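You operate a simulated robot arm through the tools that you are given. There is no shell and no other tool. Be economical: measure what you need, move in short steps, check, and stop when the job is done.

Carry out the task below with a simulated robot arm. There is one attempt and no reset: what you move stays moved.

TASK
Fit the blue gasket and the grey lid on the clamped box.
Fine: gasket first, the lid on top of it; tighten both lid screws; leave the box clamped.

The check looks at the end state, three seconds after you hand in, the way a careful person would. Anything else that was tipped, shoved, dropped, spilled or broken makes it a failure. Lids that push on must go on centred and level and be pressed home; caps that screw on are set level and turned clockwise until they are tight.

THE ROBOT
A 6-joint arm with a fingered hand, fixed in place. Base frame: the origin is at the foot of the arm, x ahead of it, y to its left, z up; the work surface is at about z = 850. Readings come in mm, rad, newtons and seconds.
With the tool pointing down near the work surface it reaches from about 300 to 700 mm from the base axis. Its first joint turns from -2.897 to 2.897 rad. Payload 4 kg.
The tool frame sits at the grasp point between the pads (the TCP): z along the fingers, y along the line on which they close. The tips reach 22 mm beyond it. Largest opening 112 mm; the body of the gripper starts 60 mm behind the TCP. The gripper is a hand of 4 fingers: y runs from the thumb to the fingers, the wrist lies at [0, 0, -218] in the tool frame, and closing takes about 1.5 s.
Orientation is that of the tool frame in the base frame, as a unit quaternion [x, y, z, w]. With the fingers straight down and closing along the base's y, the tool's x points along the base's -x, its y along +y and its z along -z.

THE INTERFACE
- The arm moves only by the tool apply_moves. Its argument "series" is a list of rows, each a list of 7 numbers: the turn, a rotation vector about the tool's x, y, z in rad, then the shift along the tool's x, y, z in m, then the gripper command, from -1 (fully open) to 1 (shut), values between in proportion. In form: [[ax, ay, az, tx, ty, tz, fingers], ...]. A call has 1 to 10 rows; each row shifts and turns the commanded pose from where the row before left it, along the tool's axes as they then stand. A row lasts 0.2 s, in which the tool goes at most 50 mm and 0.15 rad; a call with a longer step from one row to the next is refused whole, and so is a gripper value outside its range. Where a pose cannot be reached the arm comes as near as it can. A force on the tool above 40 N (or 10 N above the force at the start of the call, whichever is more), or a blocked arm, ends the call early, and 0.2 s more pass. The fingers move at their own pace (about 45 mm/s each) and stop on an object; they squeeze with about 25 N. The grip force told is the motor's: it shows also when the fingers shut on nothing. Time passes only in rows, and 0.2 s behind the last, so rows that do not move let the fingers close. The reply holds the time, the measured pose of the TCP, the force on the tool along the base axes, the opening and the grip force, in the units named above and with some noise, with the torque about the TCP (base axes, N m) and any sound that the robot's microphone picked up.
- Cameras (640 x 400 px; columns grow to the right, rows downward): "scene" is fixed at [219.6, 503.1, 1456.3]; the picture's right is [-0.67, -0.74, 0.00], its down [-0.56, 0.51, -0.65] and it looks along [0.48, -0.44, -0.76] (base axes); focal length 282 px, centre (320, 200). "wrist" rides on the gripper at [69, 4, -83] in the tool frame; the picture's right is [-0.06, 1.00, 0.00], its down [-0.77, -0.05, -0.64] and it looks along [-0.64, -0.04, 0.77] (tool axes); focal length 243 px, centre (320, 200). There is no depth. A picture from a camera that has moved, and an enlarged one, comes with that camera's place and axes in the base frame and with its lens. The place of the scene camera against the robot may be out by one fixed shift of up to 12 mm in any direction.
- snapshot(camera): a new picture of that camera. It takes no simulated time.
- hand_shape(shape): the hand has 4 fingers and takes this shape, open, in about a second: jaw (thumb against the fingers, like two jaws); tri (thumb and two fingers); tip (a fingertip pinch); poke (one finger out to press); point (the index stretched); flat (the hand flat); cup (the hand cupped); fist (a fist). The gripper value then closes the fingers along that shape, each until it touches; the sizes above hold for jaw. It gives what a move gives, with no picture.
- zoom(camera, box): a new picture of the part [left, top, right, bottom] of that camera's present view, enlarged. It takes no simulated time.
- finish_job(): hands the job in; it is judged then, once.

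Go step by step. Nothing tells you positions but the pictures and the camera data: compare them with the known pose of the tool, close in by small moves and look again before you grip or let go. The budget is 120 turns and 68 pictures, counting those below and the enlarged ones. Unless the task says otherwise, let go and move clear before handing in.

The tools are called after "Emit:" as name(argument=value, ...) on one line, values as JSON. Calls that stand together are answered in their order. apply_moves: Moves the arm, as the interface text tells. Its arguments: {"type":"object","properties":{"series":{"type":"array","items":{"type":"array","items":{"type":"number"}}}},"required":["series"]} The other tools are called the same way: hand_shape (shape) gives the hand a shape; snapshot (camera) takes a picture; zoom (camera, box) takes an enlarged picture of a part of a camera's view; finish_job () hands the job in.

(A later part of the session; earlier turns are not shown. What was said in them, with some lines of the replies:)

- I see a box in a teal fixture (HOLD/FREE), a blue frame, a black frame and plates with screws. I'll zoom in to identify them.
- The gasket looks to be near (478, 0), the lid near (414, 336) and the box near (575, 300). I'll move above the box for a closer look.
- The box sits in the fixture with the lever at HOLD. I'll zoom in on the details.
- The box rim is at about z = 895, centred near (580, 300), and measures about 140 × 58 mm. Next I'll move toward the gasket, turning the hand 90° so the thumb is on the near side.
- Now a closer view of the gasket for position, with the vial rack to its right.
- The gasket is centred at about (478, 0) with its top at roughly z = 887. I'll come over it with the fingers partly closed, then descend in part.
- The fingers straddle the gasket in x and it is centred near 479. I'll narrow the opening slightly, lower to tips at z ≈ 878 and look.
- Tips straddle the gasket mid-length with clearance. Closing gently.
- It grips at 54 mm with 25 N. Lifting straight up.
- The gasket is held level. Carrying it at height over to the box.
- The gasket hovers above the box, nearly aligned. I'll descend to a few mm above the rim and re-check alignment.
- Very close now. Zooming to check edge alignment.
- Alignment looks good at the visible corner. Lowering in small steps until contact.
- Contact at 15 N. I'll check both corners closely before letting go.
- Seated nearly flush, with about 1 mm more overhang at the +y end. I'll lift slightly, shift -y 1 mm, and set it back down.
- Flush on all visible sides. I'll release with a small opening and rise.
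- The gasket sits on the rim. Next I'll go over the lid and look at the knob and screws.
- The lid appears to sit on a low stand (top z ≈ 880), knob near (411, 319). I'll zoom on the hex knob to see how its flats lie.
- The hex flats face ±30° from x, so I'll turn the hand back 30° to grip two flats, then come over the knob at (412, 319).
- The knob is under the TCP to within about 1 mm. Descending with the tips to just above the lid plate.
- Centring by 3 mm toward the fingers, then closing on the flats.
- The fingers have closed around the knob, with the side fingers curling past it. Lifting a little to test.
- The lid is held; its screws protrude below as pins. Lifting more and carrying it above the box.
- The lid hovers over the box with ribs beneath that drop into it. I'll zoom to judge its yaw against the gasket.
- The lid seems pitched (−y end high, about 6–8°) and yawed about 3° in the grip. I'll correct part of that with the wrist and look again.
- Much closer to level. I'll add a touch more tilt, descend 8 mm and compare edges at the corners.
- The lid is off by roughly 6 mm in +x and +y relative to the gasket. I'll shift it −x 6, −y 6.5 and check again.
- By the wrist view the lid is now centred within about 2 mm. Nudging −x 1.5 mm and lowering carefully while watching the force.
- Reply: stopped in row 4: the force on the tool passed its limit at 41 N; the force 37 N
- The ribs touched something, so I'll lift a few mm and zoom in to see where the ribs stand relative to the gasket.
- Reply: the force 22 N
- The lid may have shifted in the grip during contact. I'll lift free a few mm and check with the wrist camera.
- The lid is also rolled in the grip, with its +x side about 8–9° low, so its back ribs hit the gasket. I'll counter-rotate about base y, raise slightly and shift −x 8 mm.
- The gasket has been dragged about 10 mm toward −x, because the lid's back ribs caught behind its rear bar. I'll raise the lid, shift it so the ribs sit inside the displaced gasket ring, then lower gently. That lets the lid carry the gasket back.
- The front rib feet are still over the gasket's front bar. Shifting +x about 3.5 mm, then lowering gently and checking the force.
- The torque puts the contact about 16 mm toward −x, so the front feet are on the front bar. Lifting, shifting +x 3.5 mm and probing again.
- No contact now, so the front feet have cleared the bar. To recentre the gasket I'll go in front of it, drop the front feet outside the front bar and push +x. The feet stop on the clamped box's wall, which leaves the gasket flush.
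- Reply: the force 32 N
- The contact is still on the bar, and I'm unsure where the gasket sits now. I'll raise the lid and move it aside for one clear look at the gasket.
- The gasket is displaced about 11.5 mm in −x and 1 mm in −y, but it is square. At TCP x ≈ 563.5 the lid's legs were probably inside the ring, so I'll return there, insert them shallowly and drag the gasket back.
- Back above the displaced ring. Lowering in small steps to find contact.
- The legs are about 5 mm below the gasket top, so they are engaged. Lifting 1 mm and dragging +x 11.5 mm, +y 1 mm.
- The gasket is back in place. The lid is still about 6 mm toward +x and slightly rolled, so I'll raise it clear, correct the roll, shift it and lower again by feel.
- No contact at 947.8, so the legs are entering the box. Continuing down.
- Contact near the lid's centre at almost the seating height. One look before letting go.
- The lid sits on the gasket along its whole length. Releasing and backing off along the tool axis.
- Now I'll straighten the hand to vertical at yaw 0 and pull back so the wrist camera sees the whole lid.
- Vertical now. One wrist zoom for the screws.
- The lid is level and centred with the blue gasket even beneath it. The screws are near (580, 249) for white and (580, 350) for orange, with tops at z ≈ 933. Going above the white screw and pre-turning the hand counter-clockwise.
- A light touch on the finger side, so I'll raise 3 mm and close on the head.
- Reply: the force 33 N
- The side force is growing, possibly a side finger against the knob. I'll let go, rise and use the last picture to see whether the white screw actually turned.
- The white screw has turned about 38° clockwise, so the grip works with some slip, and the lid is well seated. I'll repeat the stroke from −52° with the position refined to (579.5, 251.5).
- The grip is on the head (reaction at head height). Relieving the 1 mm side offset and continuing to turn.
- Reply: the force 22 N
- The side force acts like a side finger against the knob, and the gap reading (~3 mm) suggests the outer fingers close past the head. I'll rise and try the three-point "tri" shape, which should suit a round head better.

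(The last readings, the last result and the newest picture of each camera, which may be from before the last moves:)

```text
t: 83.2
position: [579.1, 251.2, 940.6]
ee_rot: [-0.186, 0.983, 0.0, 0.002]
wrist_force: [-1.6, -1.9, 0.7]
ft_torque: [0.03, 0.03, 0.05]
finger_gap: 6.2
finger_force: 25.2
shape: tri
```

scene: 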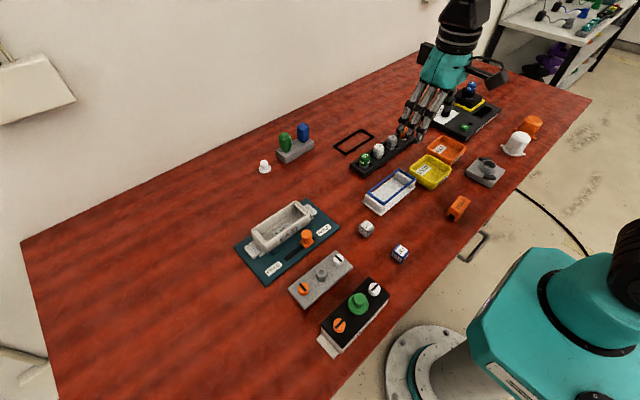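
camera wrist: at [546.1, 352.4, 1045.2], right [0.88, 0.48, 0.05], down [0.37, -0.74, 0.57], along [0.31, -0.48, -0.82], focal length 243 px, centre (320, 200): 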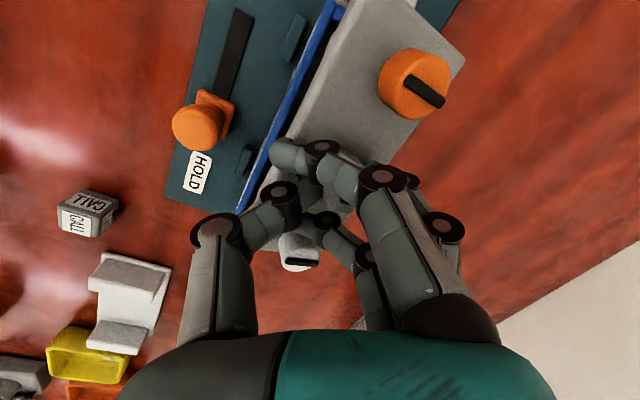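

The motor holds 25 N with the fingers blocked on the head and almost no side force. Turning clockwise now.

Emit:
apply_moves(series=[[0, 0, 0.12, 0, 0, 0, 0.9], [0, 0, 0.12, 0, 0, 0, 0.9], [0, 0, 0.12, 0, 0, 0, 0.9]])

Emit:
apply_moves(series=[[0, 0, 0.12, 0, 0, 0, 0.9], [0, 0, 0.12, 0, 0, 0, 0.9], [0, 0, 0.12, 0, 0, 0, 0.9]])

Emit:
apply_moves(series=[[0, 0, 0.12, 0, 0, 0, 0.9], [0, 0, 0.12, 0, 0, 0, 0.9], [0, 0, 0.12, 0, 0, 0, 0.9]])

```text
t: 84.0
position: [580.3, 250.4, 940.6]
ee_rot: [-0.006, 1.0, 0.002, 0.001]
wrist_force: [-0.7, -4.3, 1.2]
ft_torque: [-0.03, 0.05, 0.01]
finger_gap: 4.8
finger_force: 20.0
shape: tri
```

```text
t: 84.8
position: [579.8, 251.2, 941.5]
ee_rot: [0.173, 0.985, 0.002, 0.002]
wrist_force: [-1.0, -10.1, 1.8]
ft_torque: [-0.05, 0.0, 0.29]
finger_gap: 4.6
finger_force: 24.5
shape: tri
```

```text
t: 85.6
position: [580.2, 249.3, 941.4]
ee_rot: [0.348, 0.937, 0.002, 0.002]
wrist_force: [2.0, -21.2, 3.1]
ft_torque: [-0.29, -0.04, 0.4]
finger_gap: 4.4
finger_force: 24.9
shape: tri
```

Real resistance now (0.3–0.4 N·m). Continuing the stroke.

Emit:
apply_moves(series=[[0, 0, 0.12, 0, 0, 0, 0.9], [0, 0, 0.12, 0, 0, 0, 0.9], [0, 0, 0.12, 0, 0, 0, 0.9]])

Emit:
apply_moves(series=[[0, 0, 0.12, 0, 0, 0, 0.9], [0, 0, 0.12, 0, 0, 0, 0.9], [0, 0, 0.12, 0, 0, 0, 0.9]])

```text
t: 86.4
position: [579.4, 250.1, 941.4]
ee_rot: [0.51, 0.86, 0.002, 0.001]
wrist_force: [-0.2, -30.1, 5.0]
ft_torque: [-0.34, 0.0, 0.32]
finger_gap: 4.3
finger_force: 25.2
shape: tri
```

```text
t: 87.2
position: [580.0, 248.4, 940.5]
ee_rot: [0.657, 0.754, 0.0, 0.001]
wrist_force: [-7.7, -38.1, 3.4]
ft_torque: [-0.44, 0.02, 0.39]
finger_gap: 3.5
finger_force: 24.7
shape: tri
```

Resistance plateaus around 0.3–0.4 N·m, though beyond about 40° yaw the hand also bears on the knob. I'll release and repeat from a more negative start for a clean check that it's tight.

Emit:
apply_moves(series=[[0, 0, -0.05, 0, 0, 0, 0.7], [0, 0, 0, 0, 0, 0, 0.2], [0, 0, 0, 0, 0, 0, 0.2], [0, 0, 0, 0, 0, 0, 0.2], [0, 0, 0, 0, 0, -0.04, 0.2], [0, 0, -0.15, 0, 0, 0, 0.2], [0, 0, -0.15, 0, 0, 0, 0.2], [0, 0, -0.15, 0, 0, 0, 0.2], [0, 0, -0.15, 0, 0, 0, 0.2], [0, 0, -0.15, 0, 0, 0, 0.2]])

Emit:
apply_moves(series=[[0, 0, -0.15, 0, 0, 0, 0.2], [0, 0, -0.15, 0, 0, 0, 0.2], [0, 0, -0.15, 0, 0, 0, 0.2], [0, 0, -0.15, 0, 0, 0, 0.2], [0, 0, -0.15, 0, 0, 0, 0.2], [0, 0, -0.15, 0, 0, 0, 0.2], [0, 0, -0.15, 0, 0, 0, 0.2], [0, 0, -0.15, 0, 0, 0, 0.2], [0, 0, -0.15, 0, 0, 0, 0.2], [0, 0, -0.15, 0, 0, 0, 0.2]])

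```text
t: 89.4
position: [578.7, 250.6, 979.8]
ee_rot: [0.307, 0.952, 0.001, 0.002]
wrist_force: [0.4, 0.6, -0.3]
ft_torque: [-0.01, 0.02, -0.03]
finger_gap: 44.0
finger_force: 0.0
shape: tri
```

```text
t: 91.6
position: [580.2, 250.8, 982.7]
ee_rot: [-0.424, 0.905, 0.001, 0.002]
wrist_force: [-0.4, -0.2, 0.1]
ft_torque: [0.01, 0.01, -0.01]
finger_gap: 44.3
finger_force: 0.1
shape: tri
```

Emit:
apply_moves(series=[[0, 0, 0, 0.0008, -0.0006, 0.03, 0.2], [0, 0, 0, 0, 0, 0.012, 0.2], [0, 0, 0, 0, 0, 0, 0.6], [0, 0, 0, 0, 0, 0, 0.8], [0, 0, 0, 0, 0, 0, 0.8], [0, 0, 0, 0, 0, 0, 0.9], [0, 0, 0, 0, 0, 0, 0.9], [0, 0, 0, 0, 0, 0, 0.9]])

Emit:
apply_moves(series=[[0, 0, 0.12, 0, 0, 0, 0.9], [0, 0, 0.12, 0, 0, 0, 0.9], [0, 0, 0.12, 0, 0, 0, 0.9]])

Emit:
apply_moves(series=[[0, 0, 0.12, 0, 0, 0, 0.9], [0, 0, 0.12, 0, 0, 0, 0.9], [0, 0, 0.12, 0, 0, 0, 0.9]])

Emit:
apply_moves(series=[[0, 0, 0.12, 0, 0, 0, 0.9], [0, 0, 0.12, 0, 0, 0, 0.9], [0, 0, 0.12, 0, 0, 0, 0.9]])

```text
t: 93.4
position: [579.2, 249.5, 939.5]
ee_rot: [-0.421, 0.907, 0.0, 0.001]
wrist_force: [1.4, -8.1, 2.2]
ft_torque: [-0.09, 0.07, 0.02]
finger_gap: 5.9
finger_force: 24.9
shape: tri
```

```text
t: 94.2
position: [578.6, 249.7, 938.3]
ee_rot: [-0.253, 0.968, 0.0, 0.001]
wrist_force: [-2.4, -12.3, 4.0]
ft_torque: [-0.11, 0.1, 0.34]
finger_gap: 6.0
finger_force: 25.4
shape: tri
```

```text
t: 95.0
position: [577.6, 250.7, 939.9]
ee_rot: [-0.077, 0.997, 0.001, 0.0]
wrist_force: [-22.9, -9.2, 10.1]
ft_torque: [-0.07, 0.44, 0.49]
finger_gap: 6.1
finger_force: 25.1
shape: tri
```

```text
t: 95.6
position: [573.3, 251.0, 939.6]
ee_rot: [0.037, 0.999, -0.001, -0.004]
wrist_force: [-16.2, -3.1, 8.8]
ft_torque: [0.2, 0.33, 0.1]
finger_gap: 4.8
finger_force: 25.1
shape: tri
stopped in row 3: the force on the tool passed its limit at 43 N (the readings are from after the stop); the commanded pose is now the measured one
```

White now resists at once, up to 0.49 N·m before the grip slips, so it is tight. Releasing and moving to the orange screw.

Emit:
apply_moves(series=[[0, 0, 0, 0, 0, 0, 0.6], [0, 0, 0, 0, 0, 0, 0.2], [0, 0, 0, 0, 0, 0, 0.2], [0, 0, 0, 0, 0, 0, 0.2], [0, 0, 0, 0, 0, -0.04, 0.2], [0, 0, -0.14, 0, 0, 0, 0.2], [0, 0, -0.14, 0, 0, 0, 0.2], [0, 0, -0.14, 0, 0, 0, 0.2], [0, 0, -0.14, 0, 0, 0, 0.2], [0, 0, -0.14, 0, 0, 0, 0.2]])

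```text
t: 97.8
position: [576.4, 252.3, 976.6]
ee_rot: [-0.308, 0.952, 0.001, -0.003]
wrist_force: [0.2, 1.1, 0.0]
ft_torque: [0.01, 0.02, 0.0]
finger_gap: 44.1
finger_force: 0.1
shape: tri
```

Emit:
apply_moves(series=[[0, 0, -0.122, 0, 0, -0.01, 0.2], [0, 0, -0.122, 0, 0, 0, 0.2], [0, 0, 0, -0.0259, 0.0202, 0, 0.2], [0, 0, 0, -0.0259, 0.0202, 0, 0.2], [0, 0, 0, -0.0259, 0.0202, 0, 0.2], [0, 0, 0, 0, 0, 0, 0.2]])

```text
t: 99.2
position: [581.8, 349.7, 988.1]
ee_rot: [-0.42, 0.907, 0.001, -0.002]
wrist_force: [-0.2, -0.9, -0.3]
ft_torque: [-0.02, -0.02, -0.01]
finger_gap: 44.5
finger_force: 0.0
shape: tri
```

Emit:
apply_moves(series=[[0, 0, 0, 0.0002, 0.0015, 0.025, 0.2], [0, 0, 0, 0, 0, 0.015, 0.2], [0, 0, 0, 0, 0, 0.007, 0.2], [0, 0, 0, 0, 0, 0, 0.2]])

Emit:
apply_moves(series=[[0, 0, 0, 0, 0, 0, 0.6], [0, 0, 0, 0, 0, 0, 0.8], [0, 0, 0, 0, 0, 0, 0.8], [0, 0, 0, 0, 0, 0, 0.9], [0, 0, 0, 0, 0, 0, 0.9], [0, 0, 0, 0, 0, 0, 0.9]])

Emit:
apply_moves(series=[[0, 0, 0.12, 0, 0, 0, 0.9], [0, 0, 0.12, 0, 0, 0, 0.9], [0, 0, 0.12, 0, 0, 0, 0.9]])

Emit:
apply_moves(series=[[0, 0, 0.12, 0, 0, 0, 0.9], [0, 0, 0.12, 0, 0, 0, 0.9], [0, 0, 0.12, 0, 0, 0, 0.9]])

```text
t: 100.2
position: [579.4, 351.3, 941.0]
ee_rot: [-0.421, 0.907, 0.001, -0.002]
wrist_force: [-0.2, -0.2, -0.3]
ft_torque: [-0.03, 0.01, 0.01]
finger_gap: 44.3
finger_force: 0.0
shape: tri
```

```text
t: 101.6
position: [578.6, 350.2, 942.4]
ee_rot: [-0.419, 0.908, 0.001, -0.002]
wrist_force: [1.8, -9.5, 0.9]
ft_torque: [-0.12, 0.01, -0.02]
finger_gap: 6.6
finger_force: 25.3
shape: tri
```

```text
t: 102.4
position: [577.9, 351.4, 941.1]
ee_rot: [-0.25, 0.968, 0.0, -0.003]
wrist_force: [-1.5, -7.1, 0.1]
ft_torque: [-0.02, 0.02, 0.0]
finger_gap: 6.6
finger_force: 25.2
shape: tri
```

```text
t: 103.2
position: [579.1, 350.6, 941.8]
ee_rot: [-0.074, 0.997, 0.0, -0.003]
wrist_force: [-2.2, -3.2, -0.7]
ft_torque: [0.06, 0.05, 0.04]
finger_gap: 6.4
finger_force: 25.1
shape: tri
```

The orange screw is gripped and turning freely (no torque yet). Continuing clockwise.

Emit:
apply_moves(series=[[0, 0, 0.12, 0, 0, 0, 0.9], [0, 0, 0.12, 0, 0, 0, 0.9], [0, 0, 0.12, 0, 0, 0, 0.9]])

Emit:
apply_moves(series=[[0, 0, 0.12, 0, 0, 0, 0.9], [0, 0, 0.12, 0, 0, 0, 0.9], [0, 0, 0.12, 0, 0, 0, 0.9]])

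Emit:
apply_moves(series=[[0, 0, 0.12, 0, 0, 0, 0.9], [0, 0, 0.12, 0, 0, 0, 0.9], [0, 0, 0.12, 0, 0, 0, 0.9]])

```text
t: 104.0
position: [577.5, 350.2, 941.8]
ee_rot: [0.107, 0.994, -0.001, -0.003]
wrist_force: [-5.2, -6.8, 3.4]
ft_torque: [0.01, 0.08, 0.09]
finger_gap: 6.0
finger_force: 24.6
shape: tri
```

```text
t: 104.8
position: [579.2, 351.0, 940.9]
ee_rot: [0.284, 0.959, 0.0, -0.002]
wrist_force: [-2.6, -0.4, 1.8]
ft_torque: [0.07, -0.02, 0.02]
finger_gap: 6.6
finger_force: 24.9
shape: tri
```

```text
t: 105.6
position: [578.2, 352.5, 941.3]
ee_rot: [0.45, 0.893, -0.002, -0.003]
wrist_force: [-7.0, 3.8, 3.1]
ft_torque: [0.16, -0.01, 0.21]
finger_gap: 6.3
finger_force: 25.0
shape: tri
```

Emit:
apply_moves(series=[[0, 0, 0.12, 0, 0, 0, 0.9], [0, 0, 0.12, 0, 0, 0, 0.9], [0, 0, 0.12, 0, 0, 0, 0.9]])

Emit:
apply_moves(series=[[0, 0, 0.12, 0, 0, 0, 0.9], [0, 0, 0.12, 0, 0, 0, 0.9], [0, 0, 0.12, 0, 0, 0, 0.9]])

```text
t: 106.4
position: [577.7, 354.1, 941.4]
ee_rot: [0.602, 0.799, -0.001, -0.002]
wrist_force: [-6.4, 18.3, 3.1]
ft_torque: [0.36, -0.01, 0.33]
finger_gap: 5.8
finger_force: 24.7
shape: tri
```

```text
t: 107.2
position: [577.7, 356.7, 943.2]
ee_rot: [0.711, 0.703, 0.002, -0.001]
wrist_force: [-0.2, 20.2, -1.4]
ft_torque: [0.31, -0.07, 0.17]
finger_gap: 4.3
finger_force: 25.3
shape: tri
stopped in row 3: the force on the tool passed its limit at 42 N (the readings are from after the stop); the commanded pose is now the measured one
```

It turned freely for about 90–100° and then tightened until the grip slipped. I'll repeat one short stroke to confirm it's tight.

Emit:
apply_moves(series=[[0, 0, 0, 0, 0, 0, 0.6], [0, 0, 0, 0, 0, 0, 0.2], [0, 0, 0, 0, 0, 0, 0.2], [0, 0, 0, 0, 0, 0, 0.2], [0, 0, 0, 0, 0, -0.045, 0.2], [0, 0, -0.15, 0, 0, 0, 0.2], [0, 0, -0.15, 0, 0, 0, 0.2], [0, 0, -0.15, 0, 0, 0, 0.2], [0, 0, -0.15, 0, 0, 0, 0.2], [0, 0, -0.15, 0, 0, 0, 0.2]])

Emit:
apply_moves(series=[[0, 0, -0.15, 0, 0, 0, 0.2], [0, 0, -0.15, 0, 0, 0, 0.2], [0, 0, -0.15, 0, 0, 0, 0.2], [0, 0, -0.15, 0, 0, 0, 0.2], [0, 0, -0.15, 0, 0, 0, 0.2], [0, 0, -0.15, 0, 0, 0, 0.2], [0, 0, -0.15, 0, 0, 0, 0.2], [0, 0, -0.15, 0, 0, 0, 0.2], [0, 0, -0.15, 0, 0, 0, 0.2], [0, 0, -0.15, 0, 0, 0, 0.2]])

```text
t: 109.4
position: [578.2, 353.1, 986.3]
ee_rot: [0.406, 0.914, 0.001, -0.001]
wrist_force: [-0.5, -0.6, -0.6]
ft_torque: [0.0, 0.0, -0.03]
finger_gap: 44.5
finger_force: 0.1
shape: tri
```

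```text
t: 111.6
position: [578.9, 352.6, 986.7]
ee_rot: [-0.326, 0.945, 0.002, 0.001]
wrist_force: [-0.1, -0.1, -0.1]
ft_torque: [-0.05, 0.0, -0.01]
finger_gap: 44.0
finger_force: 0.1
shape: tri
```

Emit:
apply_moves(series=[[0, 0, 0, 0.0012, -0.0026, 0.03, 0.2], [0, 0, 0, 0, 0, 0.016, 0.2], [0, 0, 0, 0, 0, 0, 0.6], [0, 0, 0, 0, 0, 0, 0.8], [0, 0, 0, 0, 0, 0, 0.9], [0, 0, 0, 0, 0, 0, 0.9], [0, 0, 0, 0, 0, 0, 0.9], [0, 0, 0, 0, 0, 0, 0.9]])

Emit:
apply_moves(series=[[0, 0, 0.12, 0, 0, 0, 0.9], [0, 0, 0.12, 0, 0, 0, 0.9], [0, 0, 0.12, 0, 0, 0, 0.9]])

Emit:
apply_moves(series=[[0, 0, 0.12, 0, 0, 0, 0.9], [0, 0, 0.12, 0, 0, 0, 0.9]])

```text
t: 113.4
position: [578.9, 350.6, 941.5]
ee_rot: [-0.324, 0.946, 0.002, 0.0]
wrist_force: [0.7, -2.8, -0.3]
ft_torque: [0.03, 0.03, -0.03]
finger_gap: 6.0
finger_force: 24.9
shape: tri
```

```text
t: 114.2
position: [579.6, 350.3, 941.4]
ee_rot: [-0.148, 0.989, 0.002, 0.0]
wrist_force: [2.8, -5.8, 1.1]
ft_torque: [0.01, -0.01, 0.1]
finger_gap: 5.5
finger_force: 25.3
shape: tri
```

```text
t: 114.8
position: [580.2, 350.3, 940.0]
ee_rot: [-0.028, 1.0, 0.002, 0.001]
wrist_force: [8.9, -8.0, 2.3]
ft_torque: [-0.07, -0.04, 0.17]
finger_gap: 4.9
finger_force: 24.9
shape: tri
```

Emit:
apply_moves(series=[[0, 0, 0.12, 0, 0, 0, 0.9], [0, 0, 0.12, 0, 0, 0, 0.9], [0, 0, 0.12, 0, 0, 0, 0.9]])

Emit:
apply_moves(series=[[0, 0, 0.12, 0, 0, 0, 0.9], [0, 0, 0.12, 0, 0, 0, 0.9], [0, 0, 0.12, 0, 0, 0, 0.9]])

Emit:
apply_moves(series=[[0, 0, 0.12, 0, 0, 0, 0.9], [0, 0, 0.12, 0, 0, 0, 0.9], [0, 0, 0.12, 0, 0, 0, 0.9]])

```text
t: 115.6
position: [581.0, 349.2, 940.8]
ee_rot: [0.153, 0.988, 0.002, 0.0]
wrist_force: [20.8, -24.2, 4.7]
ft_torque: [-0.26, -0.24, 0.3]
finger_gap: 4.6
finger_force: 25.0
shape: tri
```

```text
t: 116.3
position: [583.6, 344.6, 941.8]
ee_rot: [0.292, 0.957, 0.002, -0.001]
wrist_force: [8.8, -18.6, 1.8]
ft_torque: [-0.23, -0.09, 0.09]
finger_gap: 2.6
finger_force: 25.2
shape: tri
stopped in row 3: the force on the tool passed its limit at 43 N (the readings are from after the stop); the commanded pose is now the measured one
```

```text
t: 116.9
position: [582.6, 341.4, 940.4]
ee_rot: [0.403, 0.915, 0.0, -0.002]
wrist_force: [3.8, -16.8, 3.7]
ft_torque: [-0.16, 0.08, 0.08]
finger_gap: 1.7
finger_force: 25.3
shape: tri
stopped in row 3: the force on the tool passed its limit at 41 N (the readings are from after the stop); the commanded pose is now the measured one
```

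It resisted again and slipped at ~0.3 N·m. One more, better-centred stroke to be certain.

Emit:
apply_moves(series=[[0, 0, 0, 0, 0, 0, 0.6], [0, 0, 0, 0, 0, 0, 0.2], [0, 0, 0, 0, 0, 0, 0.2], [0, 0, 0, 0, 0, 0, 0.2], [0, 0, 0, 0, 0, -0.045, 0.2], [0, 0, -0.15, 0, 0, 0, 0.2], [0, 0, -0.15, 0, 0, 0, 0.2], [0, 0, -0.15, 0, 0, 0, 0.2], [0, 0, -0.15, 0, 0, 0, 0.2], [0, 0, -0.15, 0, 0, 0, 0.2]])

Emit:
apply_moves(series=[[0, 0, -0.15, 0, 0, 0, 0.2], [0, 0, -0.15, 0, 0, 0, 0.2], [0, 0, -0.15, 0, 0, 0, 0.2], [0, 0, -0.15, 0, 0, 0, 0.2], [0, 0, -0.15, 0, 0, 0, 0.2], [0, 0, -0.15, 0, 0, 0, 0.2], [0, 0, 0, 0, 0, 0, 0.2]])

```text
t: 119.1
position: [583.2, 344.4, 987.0]
ee_rot: [0.037, 0.999, 0.0, -0.001]
wrist_force: [-0.2, -0.1, -0.5]
ft_torque: [-0.02, 0.01, 0.0]
finger_gap: 44.3
finger_force: 0.0
shape: tri
```

```text
t: 120.7
position: [583.1, 344.4, 986.9]
ee_rot: [-0.4, 0.916, 0.0, 0.0]
wrist_force: [0.2, 0.0, 0.2]
ft_torque: [-0.01, -0.02, 0.03]
finger_gap: 44.2
finger_force: 0.1
shape: tri
```

Emit:
apply_moves(series=[[0, 0, 0, -0.0018, 0.0068, 0, 0.2], [0, 0, 0, 0, 0, 0.03, 0.2], [0, 0, 0, 0, 0, 0.0175, 0.2], [0, 0, 0, 0, 0, 0, 0.6], [0, 0, 0, 0, 0, 0, 0.8], [0, 0, 0, 0, 0, 0, 0.9], [0, 0, 0, 0, 0, 0, 0.9], [0, 0, 0, 0, 0, 0, 0.9], [0, 0, 0, 0, 0, 0, 0.9]])

Emit:
apply_moves(series=[[0, 0, 0.12, 0, 0, 0, 1], [0, 0, 0.12, 0, 0, 0, 1], [0, 0, 0.12, 0, 0, 0, 1]])

Emit:
apply_moves(series=[[0, 0, 0.12, 0, 0, 0, 1], [0, 0, 0.12, 0, 0, 0, 1]])

Emit:
apply_moves(series=[[0, 0, 0.12, 0, 0, 0, 1], [0, 0, 0.12, 0, 0, 0, 1]])

```text
t: 122.7
position: [577.4, 350.1, 938.6]
ee_rot: [-0.399, 0.917, 0.001, -0.001]
wrist_force: [-3.2, -3.3, 2.0]
ft_torque: [0.01, 0.24, -0.01]
finger_gap: 22.0
finger_force: 25.1
shape: tri
```

```text
t: 123.5
position: [575.3, 349.5, 938.3]
ee_rot: [-0.229, 0.974, -0.001, -0.003]
wrist_force: [-28.2, -15.1, 7.6]
ft_torque: [-0.3, 0.77, 0.4]
finger_gap: 19.6
finger_force: 25.5
shape: tri
```

```text
t: 124.0
position: [573.4, 349.6, 938.2]
ee_rot: [-0.174, 0.985, -0.002, -0.009]
wrist_force: [-20.5, -10.1, 8.4]
ft_torque: [-0.15, 0.47, 0.01]
finger_gap: 16.4
finger_force: 24.7
shape: tri
stopped in row 2: the force on the tool passed its limit at 44 N (the readings are from after the stop); the commanded pose is now the measured one
```

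```text
t: 124.7
position: [571.0, 350.9, 936.1]
ee_rot: [-0.059, 0.998, -0.006, -0.013]
wrist_force: [-18.6, -9.7, 6.5]
ft_torque: [-0.13, 0.3, 0.0]
finger_gap: 12.3
finger_force: 25.0
shape: tri
stopped in row 2: the force on the tool passed its limit at 40 N (the readings are from after the stop); the commanded pose is now the measured one
```

Gripped at the full 22 mm diameter, the orange screw resisted at once with 0.4 N·m until slipping, so it is tight too. Releasing and moving clear.

Emit:
apply_moves(series=[[0, 0, 0, 0, 0, 0, 0.5], [0, 0, 0, 0, 0, 0, 0.1], [0, 0, 0, 0, 0, 0, 0.0], [0, 0, 0, 0, 0, 0, 0.0], [0, 0, 0, 0, 0, -0.02, 0.0], [0, 0, 0, 0, 0, -0.045, 0.0], [0, 0, 0, 0, 0, -0.045, 0.0], [0, 0, 0, 0, 0, -0.045, 0.0], [0, 0, 0, 0.04, 0, 0, 0.0]])

```text
t: 126.7
position: [531.7, 344.0, 1079.3]
ee_rot: [-0.058, 0.998, -0.004, -0.01]
wrist_force: [-0.1, -0.3, -0.1]
ft_torque: [-0.02, -0.01, 0.0]
finger_gap: 55.4
finger_force: 0.0
shape: tri
out of reach, approached as far as the arm can: row 8
```

The hand is clear, the lid is seated on the gasket and both screws have been turned tight. Handing in.

Emit:
finish_job()

```text
The job is handed in.
```

I put the blue gasket and grey lid on the clamped box and turned both screws clockwise until they were tight. I left the clamp lever at HOLD and moved the hand clear.

- **No final picture:** I had used up all the pictures before the last screw work. The last ones showed the lid level and the gasket even along the front edge. I judged tightness by feel alone: both screws resisted straight away, at about 0.4–0.5 N·m, until the grip slipped.
- **Gasket was displaced once:** while I was lowering the lid, its legs dragged the gasket about 11 mm off. I pulled it back into place before seating the lid.
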